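You operate a simulated robot arm through the tools that you are given. There is no shell and no other tool. Be economical: measure what you need, move in short steps, check, and stop when the job is done.

Carry out the task below with a simulated robot arm. There is one attempt and no reset: what you move stays moved.

JOB
Wind 2 m of grey cable onto the hand winder and brake it.
Fine: cable end into the violet pocket first, lever to FREE to wind, back to HOLD after.

It is judged by the outcome, as a careful person would: the job done as asked, and still so three seconds after it is handed in. It fails if anything else is knocked over, pushed out of place, dropped, spilled or broken.

ROBOT AND FRAMES
A 6-joint arm with a two-finger parallel gripper on a trunk, on a base that drives. Base frame: it is fixed to the floor where the robot stands at the start and does not move with it; the origin is under the middle of the robot, x ahead of it, y to its left, z up; the surface under the hand at the start is at about z = 780. Units: mm, degrees, N and s.
With the tool pointing down near the work surface it reaches from about 300 to 700 mm from the robot's upright axis, wherever it stands. Its first joint turns from -166.0 to 166.0 degrees. Places, roughly: crank of the hand winder [700, -300, 800]; end of the grey cable (3x3x4 cm) [500, -200, 800]; violet lever of the hand winder [600, -400, 800]; violet pocket on the winder [800, -300, 900]. Payload 4.1 kg.
Tool frame: the origin (TCP) lies between the finger pads and is the grasp point; the fingertips stand 23 mm ahead of it; z points along the fingers, y is the line along which they close. The gripper opens to 94 mm. The fingers are 38 mm wide and 10 mm thick; the gripper's body (54 by 96 mm) begins 39 mm behind the TCP.
Orientation is that of the tool frame in the base frame, as a unit quaternion [x, y, z, w]. With the fingers straight down and closing along the base's y, the tool's x points along the base's -x, its y along +y and its z along -z.

CONTROLS
- The arm moves only by the tool servo_tool. Its argument "deltas" is a list that holds one entry, the list of rows, each a list of 7 numbers: the shift along the tool's x, y, z in m, then the turn, a rotation vector about the tool's x, y, z in degrees, then the finger opening in m, from 0 to 0.094. In form: [[[dx, dy, dz, ax, ay, az, jaw], ...]]. A call has 1 to 12 rows; each row is the pose to reach, as a shift and turn from the pose commanded when the call began, along the tool's axes at that moment. Rows are played at 5 a second. More than 50 mm and 8.6 degrees between two rows, or a gripper value outside its range, and nothing of the call is played. A pose out of reach is approached as far as the arm can. The call stops where the force on the tool passes 70 N (or 10 N more than at its start, if that is more) or the arm is blocked; 0.2 s more then pass. Each finger travels about 45 mm/s and halts on what it meets, pressing with about 29 N; the grip force reading is that of the motor and also rises with nothing between the fingers. The clock runs only during rows and for 0.2 s after the last one: add rows that repeat a pose to give the fingers time. The reply holds the time, the measured pose of the TCP, the force on the tool along the base axes, the opening and the grip force, in the units named above and with some noise, with the torque about the TCP (base axes, N m) and any sound that the robot's microphone picked up.
- Cameras (640 x 400 px; columns grow to the right, rows downward): "scene" is now at [9.4, 111, 1412.1]; the picture's right is [-0.61, -0.80, 0.00], its down [-0.48, 0.36, -0.80] and it looks along [0.64, -0.49, -0.60] (base axes); focal length 262 px, centre (320, 200). "wrist" rides on the gripper at [86, 16, -75] in the tool frame; the picture's right is [-0.18, 0.98, 0.00], its down [-0.58, -0.11, -0.81] and it looks along [-0.79, -0.15, 0.59] (tool axes); focal length 243 px, centre (320, 200). There is no depth. A picture from a camera that has moved, and an enlarged one, comes with that camera's place and axes in the base frame and with its lens. The place of the scene camera against the robot may be out by one fixed shift of up to 18 mm in any direction.
- camera(camera): a new picture of that camera. The clock stands still meanwhile.
- slide_trunk(by): slides the trunk up (or, below 0, down) by that many mm; the arm and the scene camera ride with it, the base frame stays. It gives what a move gives, with no picture.
- base_move(legs): drives the robot by 1 to 6 legs, each [ahead, turn to the left] in mm and degrees, along the robot's own axes; the way and the turn of a leg run together, so that a leg with both is an arc; at most 1500 mm and 180 degrees a leg. The arm and the cameras ride along, it lands a little off, and it stops where it bumps. It gives what a move gives.
- pan_tilt(pan, tilt): turns the head with the scene camera to pan (to the left, within 155 degrees either way) and tilt (down, from -29 to 69), counted from straight ahead of the robot. It gives what a move gives.
- enlarge(camera, box): a new picture of the part [left, top, right, bottom] of that camera's present view, enlarged. The clock stands still meanwhile.
- close_job(): hands the job in; it is judged then, once.

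Work in short steps. Places have to be worked out from the pictures, the camera data and where the tool is seen: move nearer, look again, correct. Check each grasp and each placing, and mend what went wrong. You have 120 turns and 82 pictures in all, those below and enlarged ones among them. Open the gripper and draw the arm clear of the work before you hand the job in, unless the task says otherwise; then end with one line.

The tools are called after ">>>" by a JSON object that holds its "name" and its "arguments". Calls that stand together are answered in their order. servo_tool: Moves the arm, as the interface text tells. Its arguments: {"type":"object","properties":{"deltas":{"type":"array","items":{"type":"array","items":{"type":"array","items":{"type":"number"}}}}},"required":["deltas"]} The other tools are called the same way: slide_trunk (by) slides the trunk up or down; base_move (legs) drives the base; pan_tilt (pan, tilt) turns the head that bears the scene camera; camera (camera) takes a picture; enlarge (camera, box) takes an enlarged picture of a part of a camera's view; close_job () hands the job in.

At the start:

```text
t: 0.0
eef_pos: [412.4, -121.8, 1151.2]
tool_rot: [0.0, 1.0, -0.001, 0.0]
ft_force: [-0.5, 0.0, -0.6]
wrist_torque: [0.0, 0.03, -0.02]
grip_width: 94.3
grasp_force: 0.1
trunk travel left (down, up): [-350.0, 240.0]
robot x, y, heading: [-2.1, -0.2, 0.2]
head pan, tilt: [-37.3, 36.8]
```

scene: 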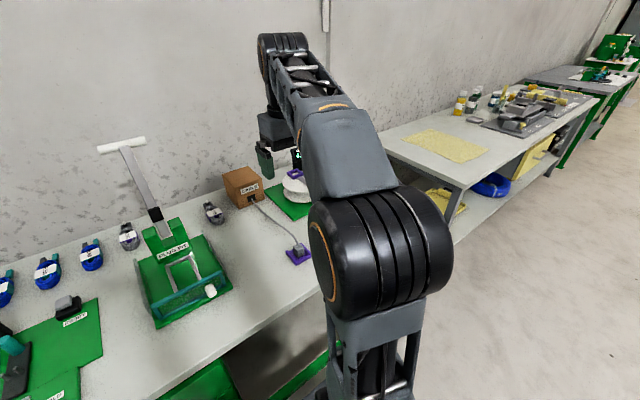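
wrist: 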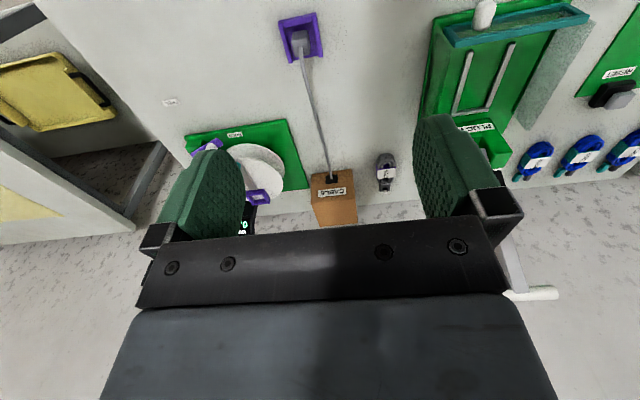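

The wrist picture shows the winder (green plate, white drum), the cable end in a violet tray, and the cable box. I enlarge both to learn details.

>>> {"name": "enlarge", "arguments": {"camera": "wrist", "box": [140, 0, 420, 240]}}

>>> {"name": "enlarge", "arguments": {"camera": "scene", "box": [190, 130, 340, 280]}}

```text
1.67 times, centred on (280, 120) of wrist
camera zoom: at [326.0, -105.1, 1225.2], right [0.18, 0.98, 0.0], down [0.58, -0.11, 0.81], along [0.79, -0.15, -0.59], focal length 404 px, centre (387, 333)
```

zoom: 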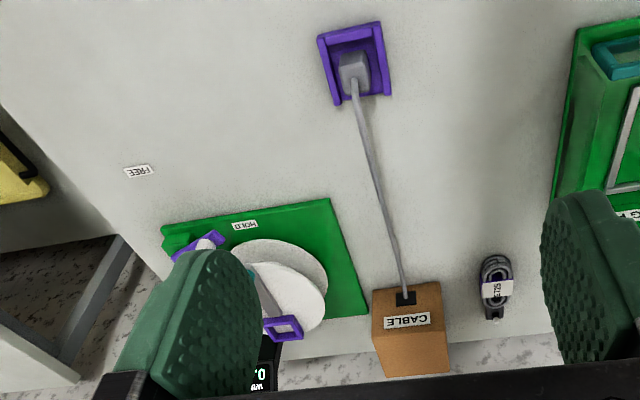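

```text
2.67 times, centred on (265, 205) of scene
camera zoom: at [9.4, 111.0, 1412.1], right [-0.61, -0.8, 0.0], down [-0.48, 0.36, -0.8], along [0.64, -0.49, -0.6], focal length 700 px, centre (467, 187)
```

zoom: 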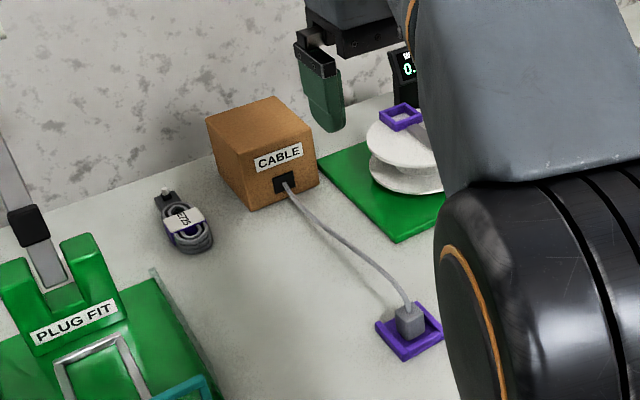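

I move the hand sideways (base -y) so that the winder shows between the fingers, then look.

>>> {"name": "servo_tool", "arguments": {"deltas": [[[0, -0.045, 0, 0, 0, 0, 0.094], [0, -0.09, 0, 0, 0, 0, 0.094], [0, -0.135, 0, 0, 0, 0, 0.094], [0, -0.18, 0, 0, 0, 0, 0.094], [0, -0.22, 0, 0, 0, 0, 0.094], [0, -0.22, 0, 0, 0, 0, 0.094]]]}}

>>> {"name": "camera", "arguments": {"camera": "wrist"}}

>>> {"name": "camera", "arguments": {"camera": "scene"}}

```text
t: 1.4
eef_pos: [412.1, -343.2, 1152.0]
tool_rot: [0.0, 1.0, 0.0, 0.001]
ft_force: [0.4, -0.5, 0.2]
wrist_torque: [0.02, 0.0, 0.0]
grip_width: 93.8
grasp_force: 0.1
trunk travel left (down, up): [-350.0, 240.0]
robot x, y, heading: [-1.0, 3.4, -0.2]
head pan, tilt: [-37.3, 36.8]
```

```text
77 pictures are left
camera wrist: at [325.2, -326.7, 1225.5], right [0.18, 0.98, 0.0], down [0.58, -0.11, 0.81], along [0.79, -0.15, -0.59], focal length 243 px, centre (320, 200)
```

wrist: 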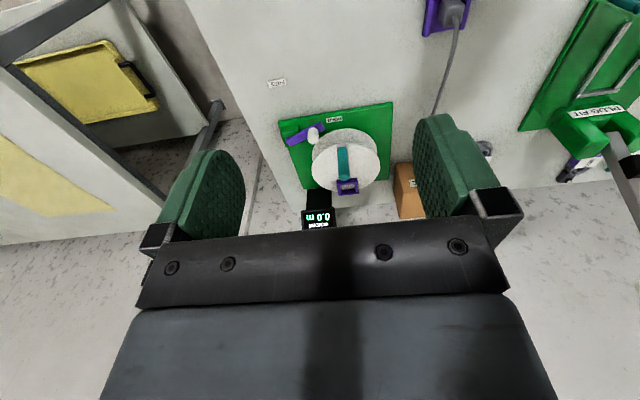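

```text
76 pictures are left
camera scene: at [9.6, 110.4, 1412.2], right [-0.61, -0.8, 0.0], down [-0.48, 0.36, -0.8], along [0.64, -0.49, -0.6], focal length 262 px, centre (320, 200)
```

scene: 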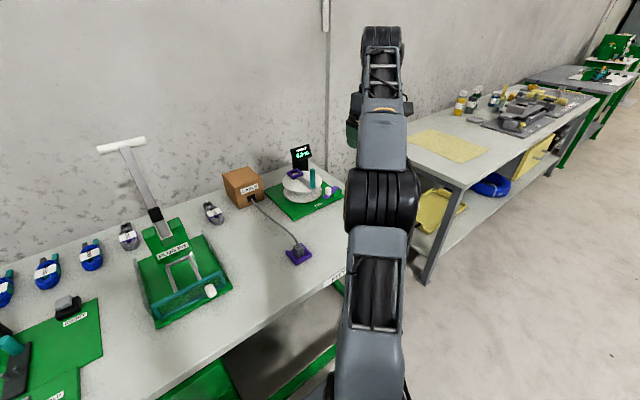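

>>> {"name": "enlarge", "arguments": {"camera": "wrist", "box": [250, 60, 430, 240]}}

>>> {"name": "enlarge", "arguments": {"camera": "scene", "box": [210, 130, 370, 290]}}

```text
2.22 times, centred on (340, 150) of wrist
camera zoom: at [325.2, -326.7, 1225.5], right [0.18, 0.98, 0.0], down [0.58, -0.11, 0.81], along [0.79, -0.15, -0.59], focal length 539 px, centre (276, 311)
```

zoom: 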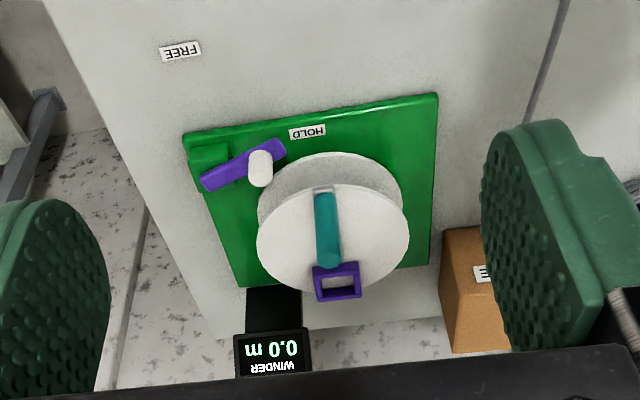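

```text
2.50 times, centred on (290, 210) of scene
camera zoom: at [9.6, 110.4, 1412.2], right [-0.61, -0.8, 0.0], down [-0.48, 0.36, -0.8], along [0.64, -0.49, -0.6], focal length 656 px, centre (395, 175)
```

zoom: 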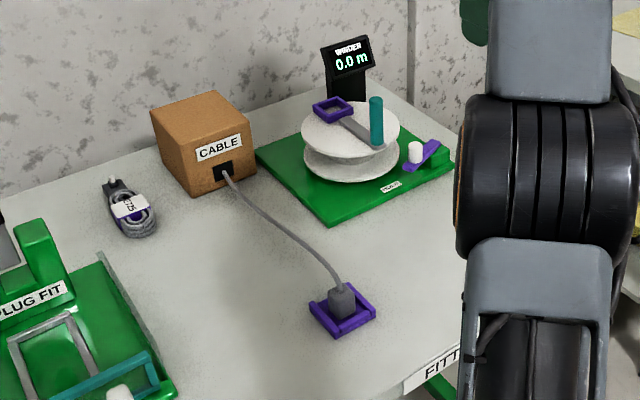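

Estimates: drum axis ≈ (705,-342), flange top z≈875; pocket ≈ (760,-342); lever pivot ≈ (655,-455), knob ≈ (638,-399,840); cable end ≈ (475,-167,800); table edge x≈350. The far side is out of reach, so I drive sideways to y≈-330, then a little ahead.

>>> {"name": "base_move", "arguments": {"legs": [[0, -90], [330, 0], [0, 90]]}}

>>> {"name": "pan_tilt", "arguments": {"pan": 0, "tilt": 60}}

>>> {"name": "camera", "arguments": {"camera": "scene"}}

```text
t: 11.2
eef_pos: [416.7, -678.7, 1151.7]
tool_rot: [0.001, 1.0, 0.0, 0.0]
ft_force: [-0.7, 1.2, 0.8]
wrist_torque: [-0.04, 0.03, 0.01]
grip_width: 94.2
grasp_force: 0.0
trunk travel left (down, up): [-350.0, 240.0]
robot x, y, heading: [5.6, -340.9, 0.0]
head pan, tilt: [-37.3, 36.8]
```

```text
t: 12.2
eef_pos: [416.0, -680.9, 1152.9]
tool_rot: [0.002, 1.0, 0.0, 0.0]
ft_force: [0.2, 0.2, 0.8]
wrist_torque: [0.03, 0.0, 0.0]
grip_width: 94.1
grasp_force: 0.0
trunk travel left (down, up): [-350.0, 240.0]
robot x, y, heading: [7.3, -335.3, -0.1]
head pan, tilt: [0.0, 60.0]
```

```text
73 pictures are left
camera scene: at [12.0, -173.4, 1380.5], right [0.0, -1.0, 0.0], down [-0.87, 0.0, -0.5], along [0.5, 0.0, -0.87], focal length 262 px, centre (320, 200)
```

scene: 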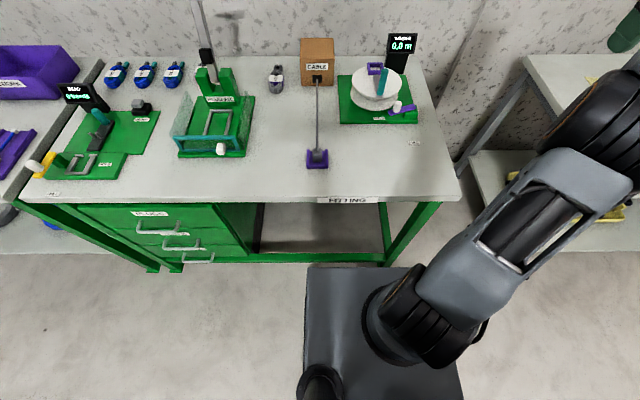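

The base front is close to the table rail, so only a little further ahead is possible. I enlarge the winder in this better view.

>>> {"name": "enlarge", "arguments": {"camera": "scene", "box": [290, 20, 450, 180]}}

```text
2.50 times, centred on (370, 100) of scene
camera zoom: at [12.0, -173.4, 1380.5], right [0.0, -1.0, 0.0], down [-0.87, 0.0, -0.5], along [0.5, 0.0, -0.87], focal length 656 px, centre (195, 450)
```

zoom: 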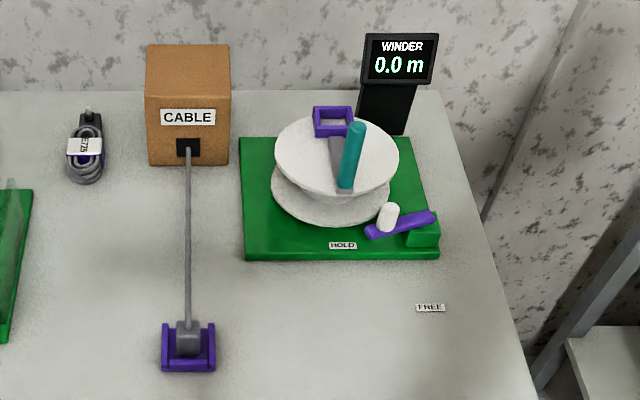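

The wrist and scene views agree on the drum centre (693,-342), crank handle (627,-344, z 880–957) and pocket (738,-342, z≈890); the scene camera is off by about +14 in x. I'll move the hand over the cable end.

>>> {"name": "servo_tool", "arguments": {"deltas": [[[0, 0.045, 0, 0, 0, 0, 0.094], [0, 0.09, 0, 0, 0, 0, 0.094], [0, 0.135, 0, 0, 0, 0, 0.094], [0, 0.18, 0, 0, 0, 0, 0.094], [0, 0.225, 0, 0, 0, 0, 0.094], [0, 0.27, 0, 0, 0, 0, 0.094], [0, 0.315, 0, 0, 0, 0, 0.094], [0, 0.36, 0, 0, 0, 0, 0.094], [0, 0.405, 0, 0, 0, 0, 0.094], [0, 0.45, 0, 0, 0, 0, 0.094], [0, 0.49, 0, 0, 0, 0, 0.094], [0, 0.511, 0, 0, 0, 0, 0.094]]]}}

>>> {"name": "servo_tool", "arguments": {"deltas": [[[0, 0, 0.045, 0, 0, 0, 0.094], [0, 0, 0.09, 0, 0, 0, 0.094], [0, 0, 0.135, 0, 0, 0, 0.094], [-0.02, 0, 0.18, 0, 0, 0, 0.094], [-0.04, 0, 0.22, 0, 0, 0, 0.094], [-0.05, 0, 0.25, 0, 0, 0, 0.094], [-0.05, 0, 0.25, 0, 0, 0, 0.094]]]}}

>>> {"name": "camera", "arguments": {"camera": "wrist"}}

```text
t: 14.8
eef_pos: [416.3, -167.4, 1152.7]
tool_rot: [0.001, 1.0, 0.0, 0.0]
ft_force: [0.7, 0.2, -0.3]
wrist_torque: [0.01, -0.01, 0.0]
grip_width: 94.1
grasp_force: 0.2
trunk travel left (down, up): [-350.0, 240.0]
robot x, y, heading: [2.2, -336.4, -0.2]
head pan, tilt: [0.0, 60.0]
```

```text
t: 16.4
eef_pos: [465.3, -167.9, 900.7]
tool_rot: [0.0, 1.0, 0.0, 0.001]
ft_force: [-0.1, 0.4, 0.2]
wrist_torque: [0.0, -0.02, 0.03]
grip_width: 94.0
grasp_force: 0.0
trunk travel left (down, up): [-350.0, 240.0]
robot x, y, heading: [3.8, -339.7, -0.4]
head pan, tilt: [0.0, 60.0]
```

```text
71 pictures are left
camera wrist: at [379.1, -151.7, 975.2], right [0.18, 0.98, 0.0], down [0.58, -0.11, 0.81], along [0.79, -0.15, -0.59], focal length 243 px, centre (320, 200)
```

wrist: 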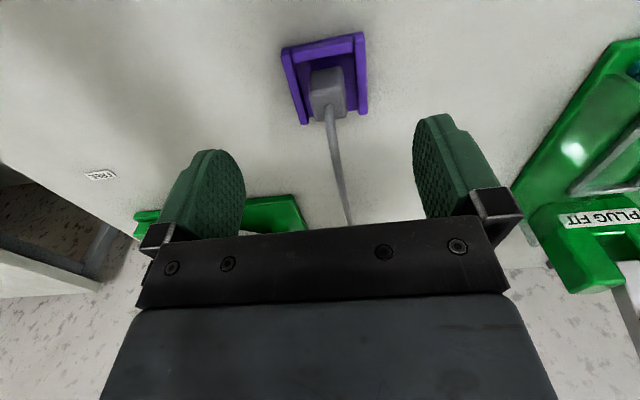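

>>> {"name": "enlarge", "arguments": {"camera": "wrist", "box": [250, 10, 400, 160]}}

```text
2.67 times, centred on (325, 85) of wrist
camera zoom: at [379.1, -151.7, 975.2], right [0.18, 0.98, 0.0], down [0.58, -0.11, 0.81], along [0.79, -0.15, -0.59], focal length 647 px, centre (307, 507)
```

zoom: 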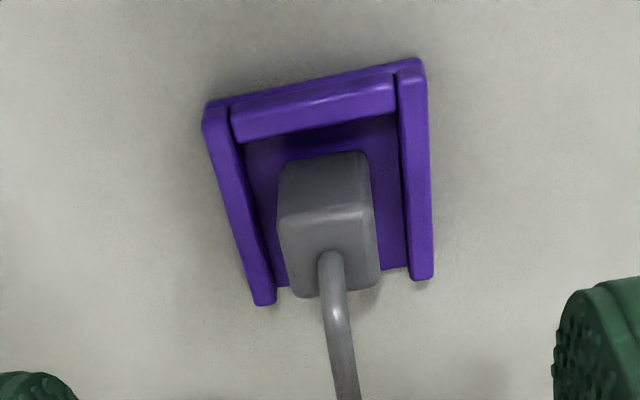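

Plug top centre ≈ (475,-164, z≈822), in a U tray with low side walls. Before grasping, I check with an empty hand that the pocket can be reached with the tool straight down.

>>> {"name": "servo_tool", "arguments": {"deltas": [[[0, 0, -0.045, 0, 0, 0, 0.06], [0, 0, -0.09, 0, 0, 0, 0.06], [0, 0, -0.13, 0, 0, 0, 0.06], [-0.036, -0.025, -0.14, 0, 0, 0, 0.06], [-0.072, -0.05, -0.14, 0, 0, 0, 0.06], [-0.108, -0.075, -0.14, 0, 0, 0, 0.06], [-0.144, -0.1, -0.14, 0, 0, 0, 0.06], [-0.18, -0.125, -0.14, 0, 0, 0, 0.06], [-0.216, -0.15, -0.14, 0, 0, 0, 0.06], [-0.25, -0.174, -0.14, 0, 0, 0, 0.06], [-0.273, -0.174, -0.14, 0, 0, 0, 0.06], [-0.273, -0.174, -0.14, 0, 0, 0, 0.06]]]}}

>>> {"name": "servo_tool", "arguments": {"deltas": [[[0, 0, 0.03, 0, 0, 0, 0.06], [0, 0, 0.05, 0, 0, 0, 0.06], [0, 0, 0.05, 0, 0, 0, 0.06]]]}}

>>> {"name": "camera", "arguments": {"camera": "wrist"}}

>>> {"name": "camera", "arguments": {"camera": "scene"}}

```text
t: 19.0
eef_pos: [657.8, -328.8, 1016.0]
tool_rot: [0.0, 1.0, 0.0, 0.0]
ft_force: [-0.2, 1.5, -0.1]
wrist_torque: [-0.01, 0.01, -0.01]
grip_width: 59.9
grasp_force: 0.1
out of reach, approached as far as the arm can: row 9, 10, 11, 12
trunk travel left (down, up): [-350.0, 240.0]
robot x, y, heading: [5.1, -333.3, 0.1]
head pan, tilt: [0.0, 60.0]
```

```text
t: 19.8
eef_pos: [659.8, -330.8, 966.8]
tool_rot: [0.0, 1.0, 0.0, 0.0]
ft_force: [-0.3, -0.7, -0.4]
wrist_torque: [-0.01, -0.02, 0.0]
grip_width: 60.1
grasp_force: 0.0
trunk travel left (down, up): [-350.0, 240.0]
robot x, y, heading: [2.0, -337.9, 0.1]
head pan, tilt: [0.0, 60.0]
```

```text
69 pictures are left
camera wrist: at [573.4, -314.4, 1039.8], right [0.19, 0.98, 0.0], down [0.58, -0.11, 0.81], along [0.79, -0.15, -0.59], focal length 243 px, centre (320, 200)
```

wrist: 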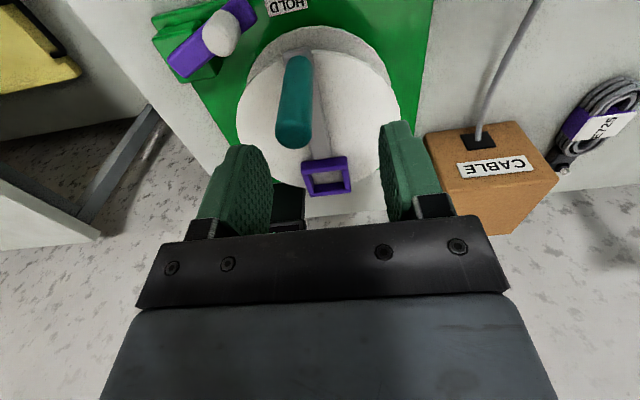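

```text
68 pictures are left
camera scene: at [12.0, -173.2, 1380.5], right [0.0, -1.0, 0.0], down [-0.87, 0.0, -0.5], along [0.5, 0.0, -0.87], focal length 262 px, centre (320, 200)
```

scene: 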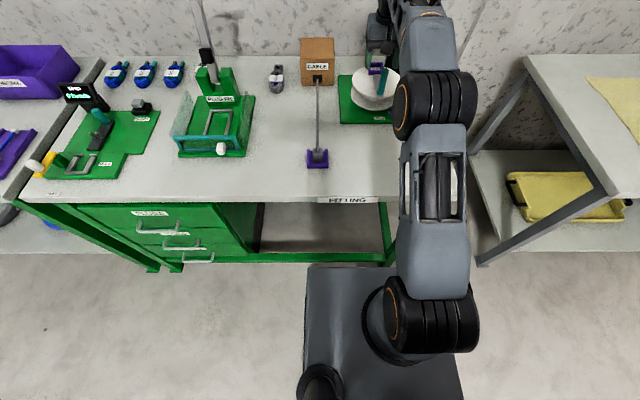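

Straight down, the arm reaches only ≈655 mm here. I raise the trunk 150 mm (lifting the hand clear too) and creep ahead 40 mm, watching the gap to the table.

>>> {"name": "slide_trunk", "arguments": {"by": 150}}

>>> {"name": "base_move", "arguments": {"legs": [[40, 0]]}}

>>> {"name": "camera", "arguments": {"camera": "scene"}}

```text
t: 21.6
eef_pos: [660.4, -330.4, 1115.6]
tool_rot: [0.001, 1.0, 0.0, 0.0]
ft_force: [-0.3, -0.5, 0.9]
wrist_torque: [-0.05, 0.01, 0.02]
grip_width: 60.1
grasp_force: 0.1
trunk travel left (down, up): [-500.0, 90.0]
robot x, y, heading: [6.0, -339.6, -0.4]
head pan, tilt: [0.0, 60.0]
```

```text
t: 22.4
eef_pos: [700.0, -330.0, 1114.7]
tool_rot: [0.001, 1.0, 0.0, 0.0]
ft_force: [0.1, -0.2, 0.2]
wrist_torque: [-0.02, 0.0, 0.01]
grip_width: 60.0
grasp_force: 0.1
trunk travel left (down, up): [-500.0, 90.0]
robot x, y, heading: [45.0, -339.1, 0.1]
head pan, tilt: [0.0, 60.0]
```

```text
67 pictures are left
camera scene: at [52.9, -173.3, 1530.5], right [0.0, -1.0, 0.0], down [-0.87, 0.0, -0.5], along [0.5, 0.0, -0.87], focal length 262 px, centre (320, 200)
```

scene: 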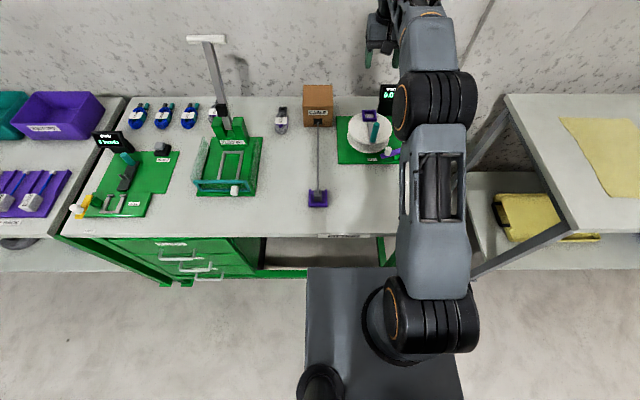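

The hand is at 1115 mm and the base moved 40 mm without touching. I test the reach again over the pocket.

>>> {"name": "servo_tool", "arguments": {"deltas": [[[-0.02, -0.006, 0.045, 0, 0, 0, 0.06], [-0.038, -0.012, 0.09, 0, 0, 0, 0.06], [-0.045, -0.012, 0.135, 0, 0, 0, 0.06], [-0.06, -0.012, 0.145, 0, 0, 0, 0.06], [-0.06, -0.012, 0.145, 0, 0, 0, 0.06]]]}}

>>> {"name": "camera", "arguments": {"camera": "wrist"}}

```text
t: 23.6
eef_pos: [754.1, -340.3, 970.0]
tool_rot: [0.0, 1.0, 0.0, 0.0]
ft_force: [0.3, -0.3, 0.6]
wrist_torque: [-0.02, -0.01, -0.01]
grip_width: 60.1
grasp_force: 0.0
out of reach, approached as far as the arm can: row 4, 5
trunk travel left (down, up): [-500.0, 90.0]
robot x, y, heading: [46.5, -334.7, -0.1]
head pan, tilt: [0.0, 60.0]
```

```text
66 pictures are left
camera wrist: at [666.2, -325.8, 1043.6], right [0.18, 0.98, 0.0], down [0.58, -0.11, 0.81], along [0.79, -0.15, -0.59], focal length 243 px, centre (320, 200)
```

wrist: 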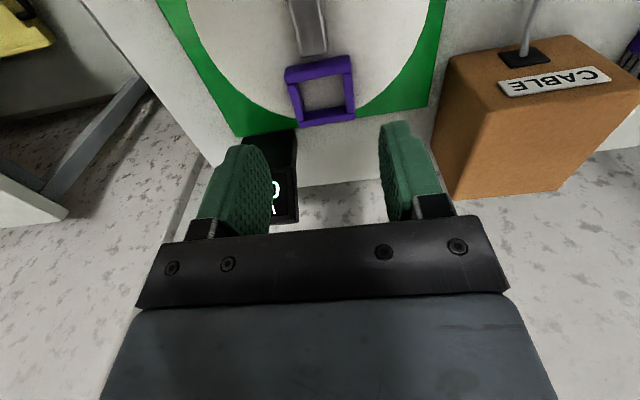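

The reach is now 754 mm. The pocket is plain in view; I enlarge it to locate it precisely.

>>> {"name": "enlarge", "arguments": {"camera": "wrist", "box": [250, 20, 390, 160]}}

```text
2.86 times, centred on (320, 90) of wrist
camera zoom: at [666.2, -325.8, 1043.6], right [0.18, 0.98, 0.0], down [0.58, -0.11, 0.81], along [0.79, -0.15, -0.59], focal length 693 px, centre (320, 514)
```

zoom: 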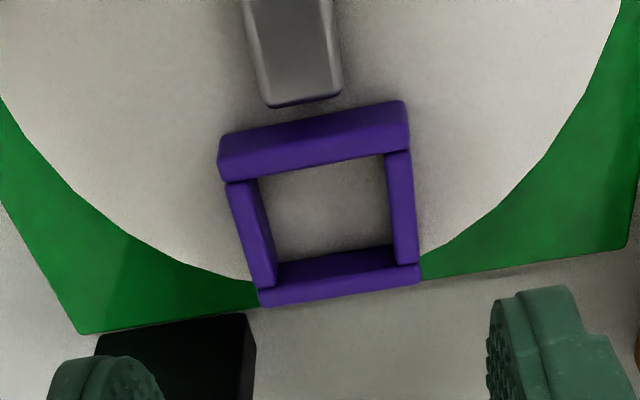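

From three wrist views I now place the pocket at about (770,-344, top z≈863), handle at (650,-344, z 860–937), drum centre ≈(720,-345). To reach the far side I'll use a 20° forward tilt; I test it here, well above everything.

>>> {"name": "servo_tool", "arguments": {"deltas": [[[0.02, 0, -0.01, 0, -7, 0, 0.06], [0.02, 0, -0.02, 0, -14, 0, 0.06], [0.01, 0, -0.02, 0, -20, 0, 0.06], [-0.02, 0, -0.02, 0, -20, 0, 0.06], [-0.05, 0, -0.02, 0, -20, 0, 0.06], [-0.05, 0, -0.02, 0, -20, 0, 0.06]]]}}

>>> {"name": "camera", "arguments": {"camera": "wrist"}}

```text
t: 25.1
eef_pos: [803.5, -341.1, 989.4]
tool_rot: [0.0, 0.985, 0.0, 0.172]
ft_force: [0.0, 0.7, 0.1]
wrist_torque: [-0.01, 0.01, 0.03]
grip_width: 60.2
grasp_force: 0.1
trunk travel left (down, up): [-500.0, 90.0]
robot x, y, heading: [43.1, -336.4, 0.0]
head pan, tilt: [0.0, 60.0]
```

```text
64 pictures are left
camera wrist: at [695.6, -325.0, 1029.6], right [0.17, 0.98, 0.06], down [0.27, -0.11, 0.96], along [0.95, -0.15, -0.29], focal length 243 px, centre (320, 200)
```

wrist: 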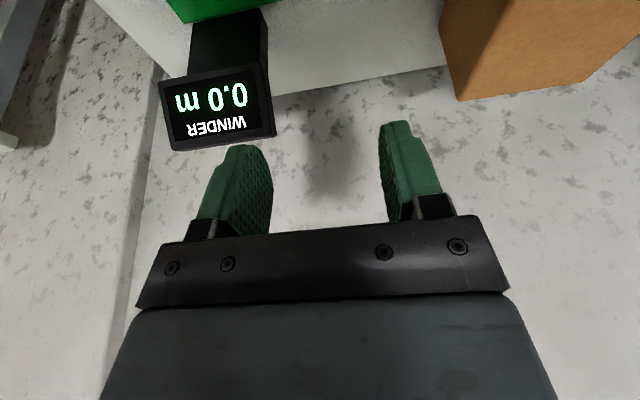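

Tilted 20° it reaches x=803, enough for pocket and crank circle, and the meter shows in the wrist view. I keep the tilt, open, and return over the cable end.

>>> {"name": "servo_tool", "arguments": {"deltas": [[[0.036, 0.0197, -0.0131, 0, 0, 0, 0.07], [0.072, 0.0393, -0.0262, 0, 0, 0, 0.07], [0.108, 0.059, -0.0393, 0, 0, 0, 0.07], [0.144, 0.0787, -0.0524, 0, 0, 0, 0.07], [0.18, 0.0983, -0.0656, 0, 0, 0, 0.07], [0.216, 0.118, -0.0787, 0, 0, 0, 0.07], [0.252, 0.1377, -0.0918, 0, 0, 0, 0.07], [0.288, 0.1573, -0.1049, 0, 0, 0, 0.07], [0.324, 0.177, -0.118, 0, 0, 0, 0.07], [0.341, 0.177, -0.071, 0, 0, 0, 0.07], [0.355, 0.177, -0.033, 0, 0, 0, 0.07], [0.355, 0.177, -0.033, 0, 0, 0, 0.07]]]}}

>>> {"name": "camera", "arguments": {"camera": "wrist"}}

```text
t: 27.6
eef_pos: [460.9, -167.6, 899.5]
tool_rot: [0.001, 0.985, 0.0, 0.174]
ft_force: [-0.5, 0.3, -0.4]
wrist_torque: [-0.01, 0.02, -0.01]
grip_width: 69.9
grasp_force: 0.1
trunk travel left (down, up): [-500.0, 90.0]
robot x, y, heading: [43.3, -337.8, -0.2]
head pan, tilt: [0.0, 60.0]
```

```text
63 pictures are left
camera wrist: at [352.5, -151.1, 940.4], right [0.17, 0.98, 0.06], down [0.27, -0.11, 0.96], along [0.95, -0.15, -0.29], focal length 243 px, centre (320, 200)
```

wrist: 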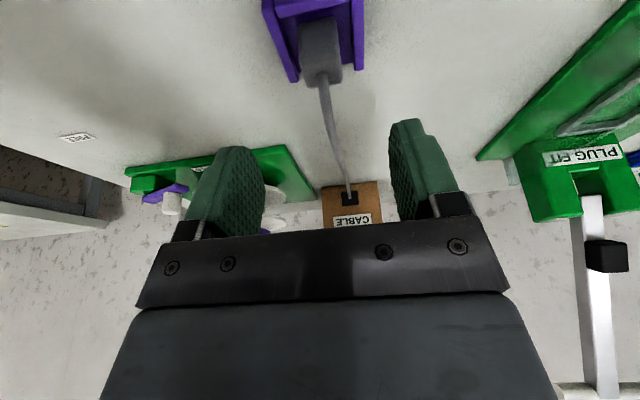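

>>> {"name": "enlarge", "arguments": {"camera": "wrist", "box": [250, 0, 380, 110]}}

```text
3.64 times, centred on (315, 55) of wrist
camera zoom: at [352.5, -151.1, 940.4], right [0.17, 0.98, 0.06], down [0.27, -0.11, 0.96], along [0.95, -0.15, -0.29], focal length 882 px, centre (338, 727)
```

zoom: 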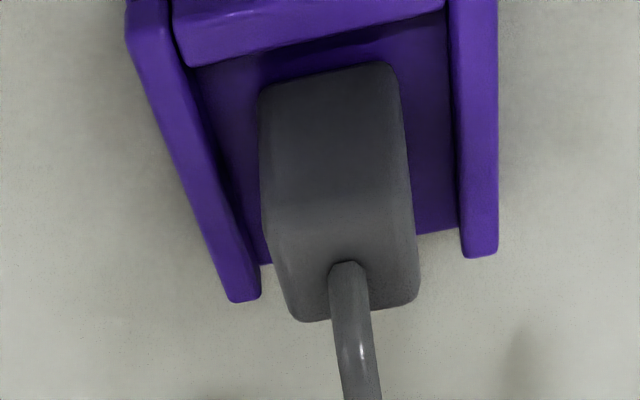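

Plug top centre ≈ (478,-164,819), cable leaves from the top middle, tray wall tops ≈ 792. I go down to TCP (474,-164,827) and check before closing.

>>> {"name": "servo_tool", "arguments": {"deltas": [[[0.006, 0.0036, 0.036, 0, 0, 0, 0.07], [0.0127, 0.0036, 0.0725, 0, 0, 0, 0.07], [0.0127, 0.0036, 0.0725, 0, 0, 0, 0.07]]]}}

>>> {"name": "enlarge", "arguments": {"camera": "wrist", "box": [160, 0, 480, 240]}}

```text
t: 28.4
eef_pos: [469.1, -161.5, 827.8]
tool_rot: [0.0, 0.985, 0.0, 0.173]
ft_force: [0.5, -0.2, 0.2]
wrist_torque: [0.02, 0.01, -0.02]
grip_width: 70.0
grasp_force: 0.0
trunk travel left (down, up): [-500.0, 90.0]
robot x, y, heading: [49.3, -337.7, 0.2]
head pan, tilt: [0.0, 60.0]
```

```text
1.67 times, centred on (320, 120) of wrist
camera zoom: at [362.6, -145.6, 866.5], right [0.17, 0.98, 0.06], down [0.27, -0.11, 0.96], along [0.95, -0.15, -0.29], focal length 404 px, centre (320, 333)
```

zoom: 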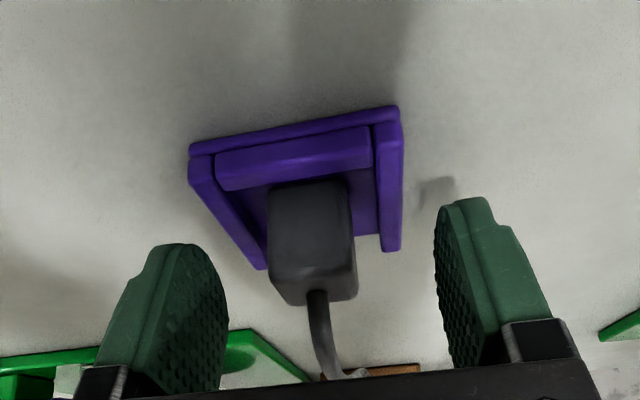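

The plug lies midway between the fingers. I close and then lift slightly.

>>> {"name": "servo_tool", "arguments": {"deltas": [[[0, 0, 0, 0, 0, 0, 0.02], [0, 0, 0, 0, 0, 0, 0.02], [0, 0, 0, 0, 0, 0, 0.02], [0, 0, 0, 0, 0, 0, 0.02], [0, 0, 0, 0, 0, 0, 0.02]]]}}

>>> {"name": "servo_tool", "arguments": {"deltas": [[[0.0103, 0, -0.0282, 0, 0, 0, 0.02], [0.0205, 0, -0.0564, 0, 0, 0, 0.02], [0.0205, 0, -0.0564, 0, 0, 0, 0.02]]]}}

>>> {"name": "enlarge", "arguments": {"camera": "wrist", "box": [160, 0, 480, 240]}}

```text
t: 29.6
eef_pos: [469.5, -161.8, 827.4]
tool_rot: [0.0, 0.985, 0.0, 0.174]
ft_force: [-0.2, 0.0, 0.1]
wrist_torque: [-0.02, 0.01, 0.01]
grip_width: 24.9
grasp_force: 28.9
trunk travel left (down, up): [-500.0, 90.0]
robot x, y, heading: [49.6, -336.3, 0.0]
head pan, tilt: [0.0, 60.0]
```

```text
t: 30.4
eef_pos: [430.0, -162.0, 874.7]
tool_rot: [0.0, 0.985, 0.0, 0.174]
ft_force: [-0.2, 0.6, 0.2]
wrist_torque: [0.01, 0.0, 0.01]
grip_width: 24.8
grasp_force: 29.5
trunk travel left (down, up): [-500.0, 90.0]
robot x, y, heading: [44.8, -339.3, 0.1]
head pan, tilt: [0.0, 60.0]
```

```text
1.67 times, centred on (320, 120) of wrist
camera zoom: at [324.5, -145.7, 914.3], right [0.17, 0.98, 0.06], down [0.27, -0.11, 0.96], along [0.95, -0.15, -0.29], focal length 404 px, centre (320, 333)
```

zoom: 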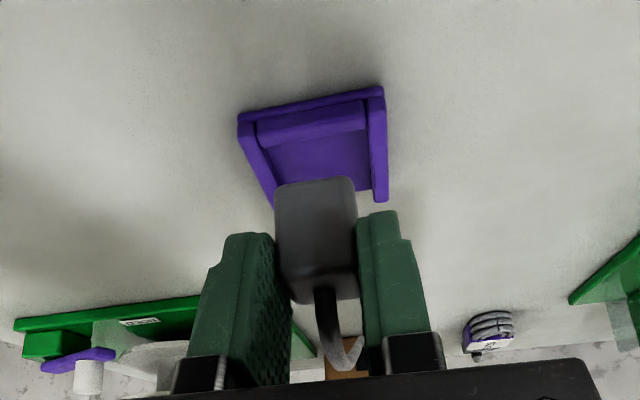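

The plug is held (25 mm wide). I carry it up and over to above the pocket, on the box side of the crank.

>>> {"name": "servo_tool", "arguments": {"deltas": [[[-0.0402, 0, -0.0226, 0, 0, 0, 0.02], [-0.0803, 0, -0.0453, 0, 0, 0, 0.02], [-0.1221, -0.02, -0.0577, 0, 0, 0, 0.02], [-0.1615, -0.05, -0.0636, 0, 0, 0, 0.02], [-0.1961, -0.08, -0.0564, 0, 0, 0, 0.02], [-0.229, -0.11, -0.0444, 0, 0, 0, 0.02], [-0.2619, -0.14, -0.0324, 0, 0, 0, 0.02], [-0.2948, -0.165, -0.0205, 0, 0, 0, 0.02], [-0.326, -0.182, -0.0038, 0, 0, 0, 0.02], [-0.3508, -0.182, 0.0159, 0, 0, 0, 0.02], [-0.344, -0.182, 0.0347, 0, 0, 0, 0.02], [-0.344, -0.182, 0.0347, 0, 0, 0, 0.02]]]}}

>>> {"name": "camera", "arguments": {"camera": "wrist"}}

>>> {"name": "enlarge", "arguments": {"camera": "scene", "box": [270, 30, 430, 190]}}

```text
t: 33.0
eef_pos: [767.0, -341.5, 960.2]
tool_rot: [0.0, 0.985, 0.0, 0.174]
ft_force: [1.4, 0.2, 0.2]
wrist_torque: [0.0, -0.03, 0.0]
grip_width: 24.7
grasp_force: 28.5
trunk travel left (down, up): [-500.0, 90.0]
robot x, y, heading: [44.1, -339.9, 0.0]
head pan, tilt: [0.0, 60.0]
```

```text
59 pictures are left
camera wrist: at [660.8, -325.4, 1000.4], right [0.17, 0.98, 0.06], down [0.27, -0.11, 0.96], along [0.95, -0.15, -0.28], focal length 243 px, centre (320, 200)
```

wrist: 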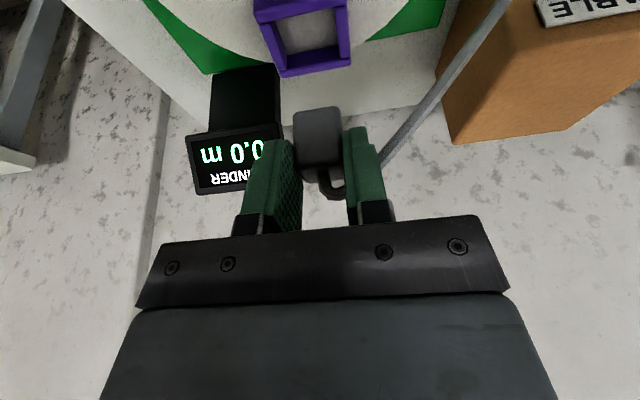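

```text
2.50 times, centred on (350, 110) of scene
camera zoom: at [52.2, -173.3, 1530.5], right [0.0, -1.0, 0.0], down [-0.87, 0.0, -0.5], along [0.5, 0.0, -0.87], focal length 656 px, centre (245, 425)
```

zoom: 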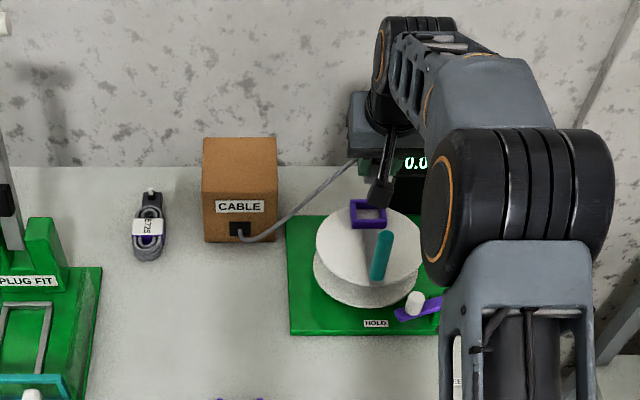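

The plug hangs above the pocket and the cable runs clear. I enlarge for a precise lateral match.

>>> {"name": "enlarge", "arguments": {"camera": "wrist", "box": [230, 0, 390, 200]}}

```text
2.00 times, centred on (310, 100) of wrist
camera zoom: at [660.8, -325.4, 1000.4], right [0.17, 0.98, 0.06], down [0.27, -0.11, 0.96], along [0.95, -0.15, -0.28], focal length 485 px, centre (340, 400)
```

zoom: 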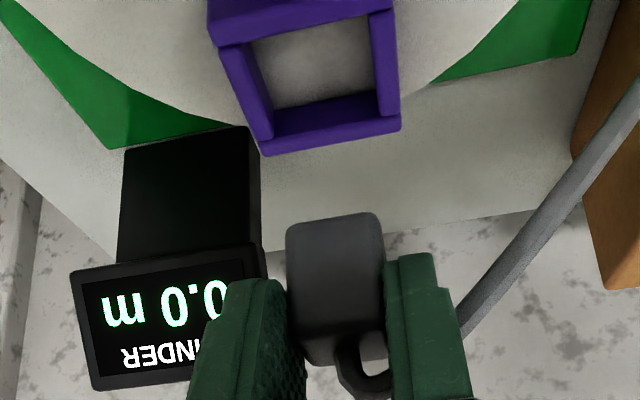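

Pocket opening centre ≈ (774,-344); plug sits about 6 mm ahead of TCP. I shift 2.5 mm in -y and come down 48 mm, then check.

>>> {"name": "servo_tool", "arguments": {"deltas": [[[0.006, -0.0025, 0.023, 0, 0, 0, 0.02], [0.0155, -0.0025, 0.0455, 0, 0, 0, 0.02], [0.0155, -0.0025, 0.0455, 0, 0, 0, 0.02]]]}}

>>> {"name": "enlarge", "arguments": {"camera": "wrist", "box": [230, 0, 390, 200]}}

```text
t: 33.9
eef_pos: [767.8, -345.1, 915.0]
tool_rot: [0.0, 0.984, 0.0, 0.178]
ft_force: [2.2, 0.5, 14.7]
wrist_torque: [-0.02, -0.35, -0.01]
grip_width: 24.8
grasp_force: 29.1
trunk travel left (down, up): [-500.0, 90.0]
robot x, y, heading: [49.2, -338.5, -0.2]
head pan, tilt: [0.0, 60.0]
```

```text
2.00 times, centred on (310, 100) of wrist
camera zoom: at [661.2, -328.8, 954.0], right [0.17, 0.98, 0.06], down [0.26, -0.11, 0.96], along [0.95, -0.15, -0.28], focal length 485 px, centre (340, 400)
```

zoom: 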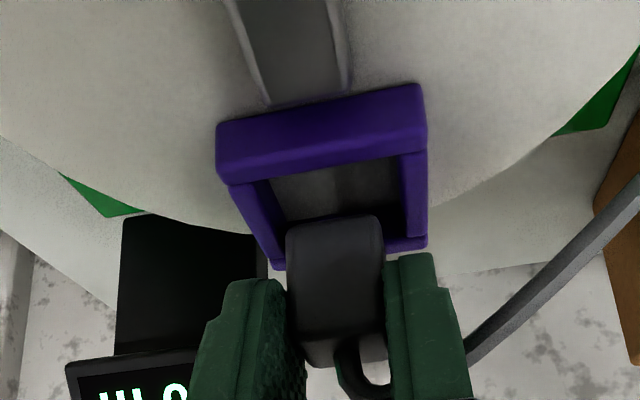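

The plug touched the far wall (15 N): compared at the same height it sits about 13 mm too far in x, while y matches. I lift 5 mm, move back 13 mm and look.

>>> {"name": "servo_tool", "arguments": {"deltas": [[[-0.0017, 0, -0.0047, 0, 0, 0, 0.02], [0.0105, 0, -0.0091, 0, 0, 0, 0.02], [0.0105, 0, -0.0091, 0, 0, 0, 0.02]]]}}

>>> {"name": "enlarge", "arguments": {"camera": "wrist", "box": [230, 0, 390, 200]}}

```text
t: 34.6
eef_pos: [754.3, -346.1, 913.7]
tool_rot: [-0.001, 0.985, -0.001, 0.172]
ft_force: [5.5, 0.5, -2.2]
wrist_torque: [0.02, -0.23, -0.01]
grip_width: 24.5
grasp_force: 28.7
trunk travel left (down, up): [-500.0, 90.0]
robot x, y, heading: [44.5, -341.1, 0.2]
head pan, tilt: [0.0, 60.0]
```

```text
2.00 times, centred on (310, 100) of wrist
camera zoom: at [647.4, -329.9, 954.0], right [0.17, 0.98, 0.06], down [0.27, -0.11, 0.96], along [0.95, -0.15, -0.29], focal length 485 px, centre (340, 400)
```

zoom: 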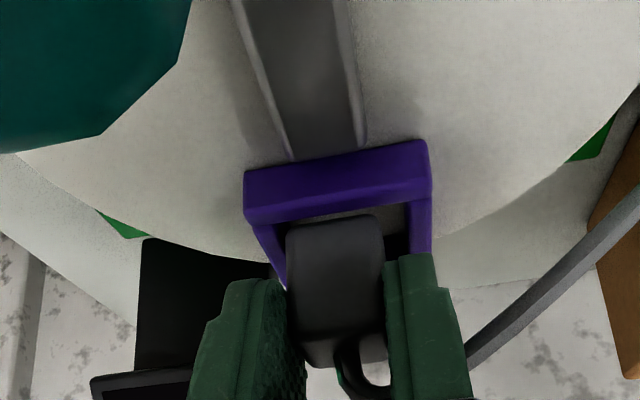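

Near gap is now almost zero and there is 5 N in x; I shift +3 mm in x and go down 4 mm to feel.

>>> {"name": "servo_tool", "arguments": {"deltas": [[[-0.0028, 0, 0.001, 0, 0, 0, 0.02], [-0.0014, 0, 0.0048, 0, 0, 0, 0.02], [-0.0014, 0, 0.0048, 0, 0, 0, 0.02]]]}}

>>> {"name": "enlarge", "arguments": {"camera": "wrist", "box": [230, 0, 390, 200]}}

```text
t: 35.5
eef_pos: [757.7, -345.2, 911.9]
tool_rot: [0.001, 0.985, 0.0, 0.173]
ft_force: [-0.6, 0.1, 0.1]
wrist_torque: [0.0, 0.02, 0.02]
grip_width: 24.9
grasp_force: 29.2
trunk travel left (down, up): [-500.0, 90.0]
robot x, y, heading: [44.4, -335.5, 0.2]
head pan, tilt: [0.0, 60.0]
```

```text
2.00 times, centred on (310, 100) of wrist
camera zoom: at [650.7, -329.5, 951.0], right [0.17, 0.98, 0.06], down [0.27, -0.11, 0.96], along [0.95, -0.15, -0.29], focal length 485 px, centre (340, 400)
```

zoom: 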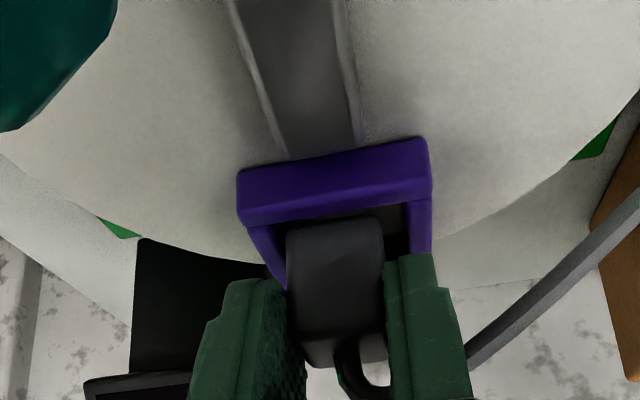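

No force now, so the plug seems to be in the opening. I go down in small steps and watch the force.

>>> {"name": "servo_tool", "arguments": {"deltas": [[[0.0014, 0, 0.0038, 0, 0, 0, 0.02], [0.0027, 0, 0.0075, 0, 0, 0, 0.02], [0.0041, 0, 0.0113, 0, 0, 0, 0.02], [0.0041, 0, 0.0113, 0, 0, 0, 0.02]]]}}

>>> {"name": "enlarge", "arguments": {"camera": "wrist", "box": [230, 0, 390, 200]}}

```text
t: 36.5
eef_pos: [756.4, -344.5, 902.5]
tool_rot: [-0.001, 0.984, 0.0, 0.176]
ft_force: [-8.6, 9.5, 19.3]
wrist_torque: [0.22, 0.6, -0.42]
grip_width: 24.7
grasp_force: 29.0
trunk travel left (down, up): [-500.0, 90.0]
robot x, y, heading: [44.5, -336.9, 0.2]
head pan, tilt: [0.0, 60.0]
```

```text
2.00 times, centred on (310, 100) of wrist
camera zoom: at [649.6, -328.3, 941.0], right [0.17, 0.98, 0.06], down [0.27, -0.11, 0.96], along [0.95, -0.15, -0.28], focal length 485 px, centre (340, 400)
```

zoom: 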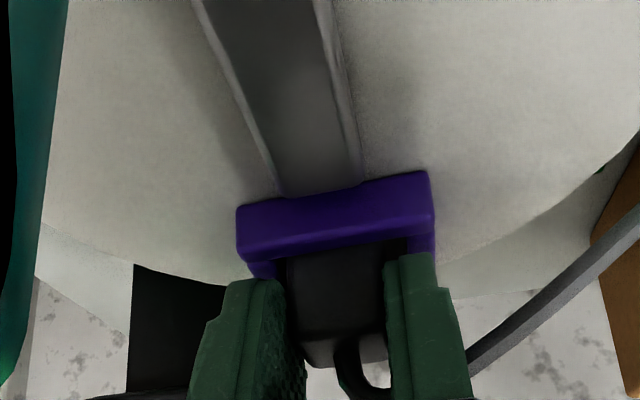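

The plug is entering; +y force and larger right gap show it rubs on the -y wall. I ease 2.5 mm to +y and press down again slightly.

>>> {"name": "servo_tool", "arguments": {"deltas": [[[-0.0007, 0.0015, -0.0019, 0, 0, 0, 0.02], [-0.001, 0.0025, -0.0015, 0, 0, 0, 0.02], [0.0004, 0.0025, 0.003, 0, 0, 0, 0.02], [0.0004, 0.0025, 0.003, 0, 0, 0, 0.02]]]}}

>>> {"name": "enlarge", "arguments": {"camera": "wrist", "box": [240, 80, 380, 200]}}

```text
t: 37.5
eef_pos: [756.9, -344.6, 900.9]
tool_rot: [0.001, 0.984, 0.001, 0.177]
ft_force: [-11.5, 0.8, 34.1]
wrist_torque: [-0.13, 1.09, -0.43]
grip_width: 24.6
grasp_force: 28.9
trunk travel left (down, up): [-500.0, 90.0]
robot x, y, heading: [46.7, -334.6, -0.0]
head pan, tilt: [0.0, 60.0]
```

```text
3.33 times, centred on (310, 140) of wrist
camera zoom: at [649.7, -328.2, 940.6], right [0.17, 0.98, 0.06], down [0.26, -0.11, 0.96], along [0.95, -0.15, -0.28], focal length 809 px, centre (353, 400)
```

zoom: 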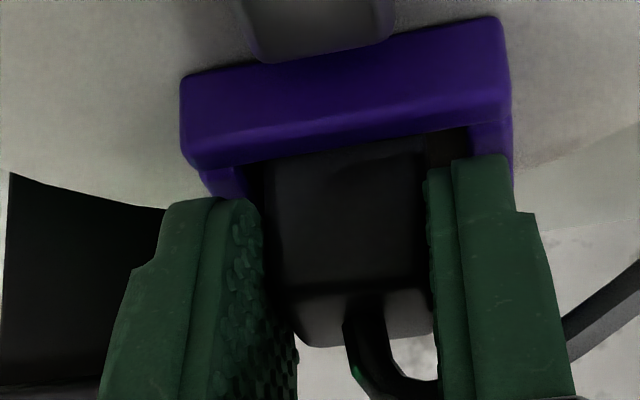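

The plug is about a third inside and the fingertips are likely resting on the pocket's side walls. I unload, open gently, and look.

>>> {"name": "servo_tool", "arguments": {"deltas": [[[-0.001, 0, -0.0028, 0, 0, 0, 0.02], [-0.001, 0, -0.0028, 0, 0, 0, 0.035], [-0.001, 0, -0.0028, 0, 0, 0, 0.045], [-0.001, 0, -0.0028, 0, 0, 0, 0.05], [-0.001, 0, -0.0028, 0, 0, 0, 0.05]]]}}

>>> {"name": "enlarge", "arguments": {"camera": "wrist", "box": [220, 60, 400, 200]}}

```text
t: 38.6
eef_pos: [755.2, -345.6, 901.6]
tool_rot: [0.001, 0.985, 0.0, 0.174]
ft_force: [-7.7, -5.3, 23.4]
wrist_torque: [0.14, 0.31, -0.35]
grip_width: 46.7
grasp_force: 0.1
trunk travel left (down, up): [-500.0, 90.0]
robot x, y, heading: [44.2, -335.7, -0.1]
head pan, tilt: [0.0, 60.0]
```

```text
2.86 times, centred on (310, 130) of wrist
camera zoom: at [649.6, -328.7, 941.2], right [0.17, 0.98, 0.06], down [0.27, -0.11, 0.96], along [0.95, -0.15, -0.28], focal length 693 px, centre (349, 400)
```

zoom: 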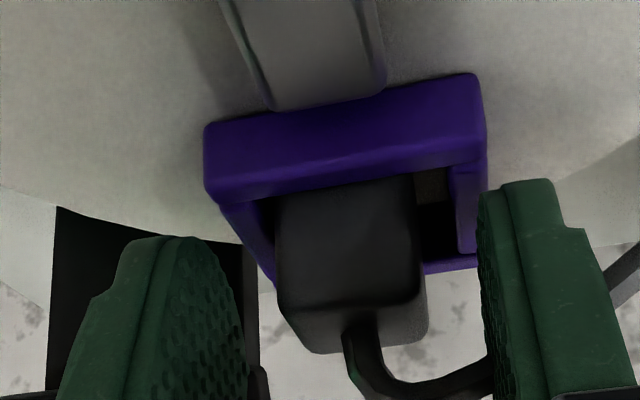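

>>> {"name": "servo_tool", "arguments": {"deltas": [[[-0.0034, 0, -0.0094, 0, 0, 0, 0.06], [-0.0103, 0, -0.0282, 0, 0, 0, 0.06], [-0.0137, 0, -0.0376, 0, 0, 0, 0.06], [-0.0137, 0, -0.0376, 0, 0, 0, 0.06]]]}}

>>> {"name": "enlarge", "arguments": {"camera": "wrist", "box": [220, 0, 400, 140]}}

```text
t: 39.6
eef_pos: [758.1, -343.1, 940.6]
tool_rot: [0.0, 0.985, 0.0, 0.172]
ft_force: [0.5, -0.3, -0.2]
wrist_torque: [0.01, -0.02, -0.01]
grip_width: 59.9
grasp_force: 0.1
trunk travel left (down, up): [-500.0, 90.0]
robot x, y, heading: [45.9, -337.4, 0.1]
head pan, tilt: [0.0, 60.0]
```

```text
2.86 times, centred on (310, 70) of wrist
camera zoom: at [651.6, -326.9, 978.7], right [0.17, 0.98, 0.06], down [0.27, -0.11, 0.96], along [0.95, -0.15, -0.29], focal length 693 px, centre (349, 571)
```

zoom: 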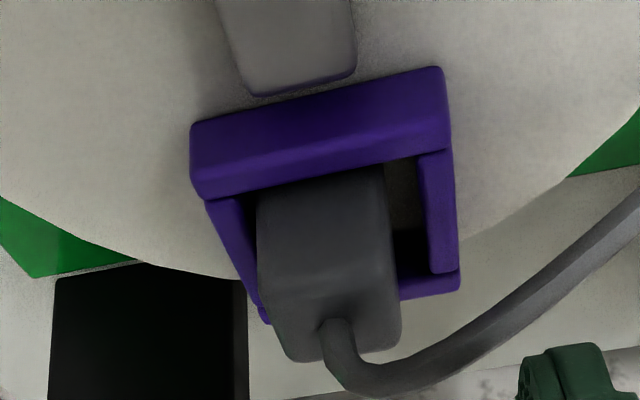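

The plug stands in the pocket with its top near z≈889. I draw the hand up and back to check from the scene camera.

>>> {"name": "servo_tool", "arguments": {"deltas": [[[-0.0154, 0, -0.0423, 0, 0, 0, 0.06], [-0.0051, 0, -0.0726, 0, 0, 0, 0.06], [0.0372, 0, -0.088, 0, 0, 0, 0.06], [0.0795, 0, -0.1034, 0, 0, 0, 0.06], [0.1218, 0, -0.1188, 0, 0, 0, 0.06], [0.1641, -0.02, -0.1342, 0, 0, 0, 0.06], [0.1641, -0.06, -0.1342, 0, 0, 0, 0.06]]]}}

>>> {"name": "enlarge", "arguments": {"camera": "wrist", "box": [200, 0, 480, 200]}}

>>> {"name": "enlarge", "arguments": {"camera": "scene", "box": [310, 70, 430, 180]}}

```text
t: 41.2
eef_pos: [557.6, -404.0, 1007.3]
tool_rot: [0.0, 0.985, 0.0, 0.174]
ft_force: [0.3, 0.3, -0.3]
wrist_torque: [-0.04, 0.01, 0.01]
grip_width: 60.1
grasp_force: 0.1
trunk travel left (down, up): [-500.0, 90.0]
robot x, y, heading: [47.1, -333.7, 0.2]
head pan, tilt: [0.0, 60.0]
```

```text
2.00 times, centred on (340, 100) of wrist
camera zoom: at [449.9, -387.5, 1047.6], right [0.17, 0.98, 0.06], down [0.27, -0.11, 0.96], along [0.95, -0.15, -0.28], focal length 485 px, centre (280, 400)
```

zoom: 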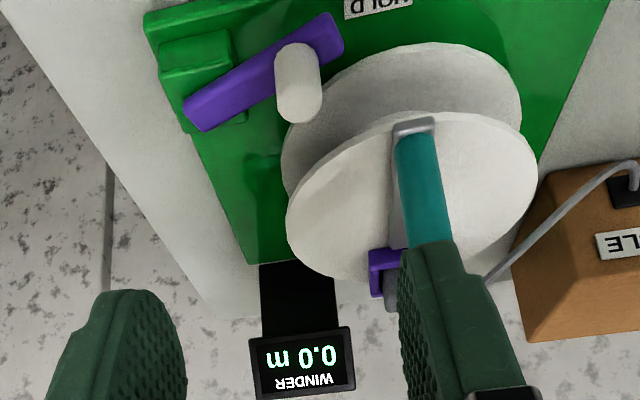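

```text
3.64 times, centred on (370, 125) of scene
camera zoom: at [52.1, -173.6, 1530.5], right [0.0, -1.0, 0.0], down [-0.87, 0.0, -0.5], along [0.5, 0.0, -0.87], focal length 954 px, centre (138, 473)
```

zoom: 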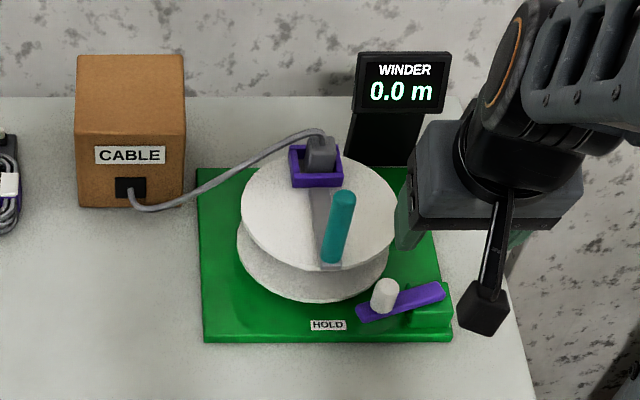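

>>> {"name": "enlarge", "arguments": {"camera": "scene", "box": [350, 95, 390, 125]}}

```text
13.33 times, centred on (370, 110) of scene
camera zoom: at [52.1, -173.6, 1530.5], right [0.0, -1.0, 0.0], down [-0.87, 0.0, -0.5], along [0.5, 0.0, -0.87], focal length 3498 px, centre (-347, 1400)
```

zoom: 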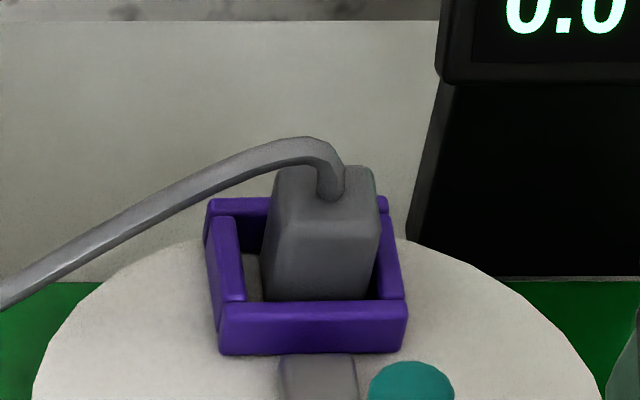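

The plug stands in the pocket and the cable runs cleanly to the box. Next the lever: knob ≈ (625,-396, top 850), pivot ≈ (657,-445). I move nearer for a better measure.

>>> {"name": "servo_tool", "arguments": {"deltas": [[[0.005, 0.004, 0.039, 0, 0, 0, 0.06], [0.0103, 0.008, 0.0782, 0, 0, 0, 0.06], [0.0103, 0.008, 0.0782, 0, 0, 0, 0.06]]]}}

>>> {"name": "camera", "arguments": {"camera": "wrist"}}

```text
t: 42.0
eef_pos: [574.1, -395.0, 930.9]
tool_rot: [-0.001, 0.985, 0.0, 0.173]
ft_force: [0.8, -0.3, 0.2]
wrist_torque: [0.04, 0.03, -0.02]
grip_width: 59.9
grasp_force: 0.1
trunk travel left (down, up): [-500.0, 90.0]
robot x, y, heading: [44.4, -337.7, 0.1]
head pan, tilt: [0.0, 60.0]
```

```text
46 pictures are left
camera wrist: at [468.0, -378.8, 970.4], right [0.17, 0.98, 0.06], down [0.27, -0.11, 0.96], along [0.95, -0.15, -0.28], focal length 243 px, centre (320, 200)
```

wrist: 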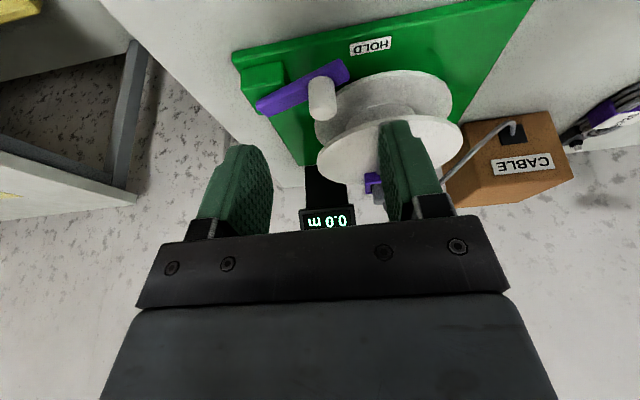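

Knob top refined to (632,-398,850). I go down with the fingers straddling it along y, keeping slightly back from the drum.

>>> {"name": "servo_tool", "arguments": {"deltas": [[[-0.0361, -0.003, 0.0238, 0, 0, 0, 0.05], [-0.0241, -0.003, 0.0567, 0, 0, 0, 0.046], [-0.0173, -0.003, 0.0755, 0, 0, 0, 0.046], [-0.0173, -0.003, 0.0755, 0, 0, 0, 0.046]]]}}

>>> {"name": "camera", "arguments": {"camera": "wrist"}}

```text
t: 43.0
eef_pos: [617.4, -399.2, 867.3]
tool_rot: [-0.001, 0.985, 0.001, 0.173]
ft_force: [0.5, -0.2, 0.4]
wrist_torque: [-0.02, 0.03, -0.01]
grip_width: 46.0
grasp_force: 0.1
trunk travel left (down, up): [-500.0, 90.0]
robot x, y, heading: [46.8, -338.3, -0.4]
head pan, tilt: [0.0, 60.0]
```

```text
45 pictures are left
camera wrist: at [510.4, -383.7, 905.8], right [0.17, 0.98, 0.06], down [0.27, -0.11, 0.96], along [0.95, -0.15, -0.28], focal length 243 px, centre (320, 200)
```

wrist: 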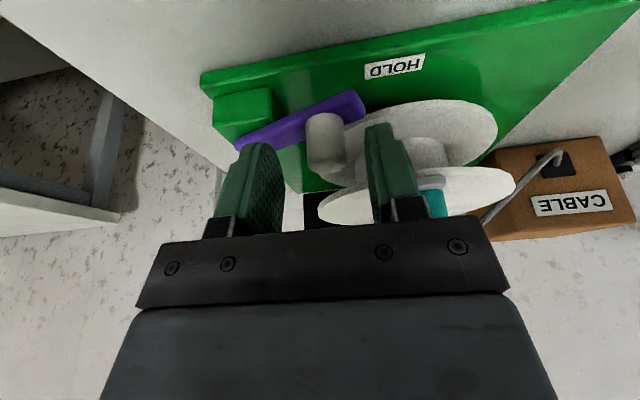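

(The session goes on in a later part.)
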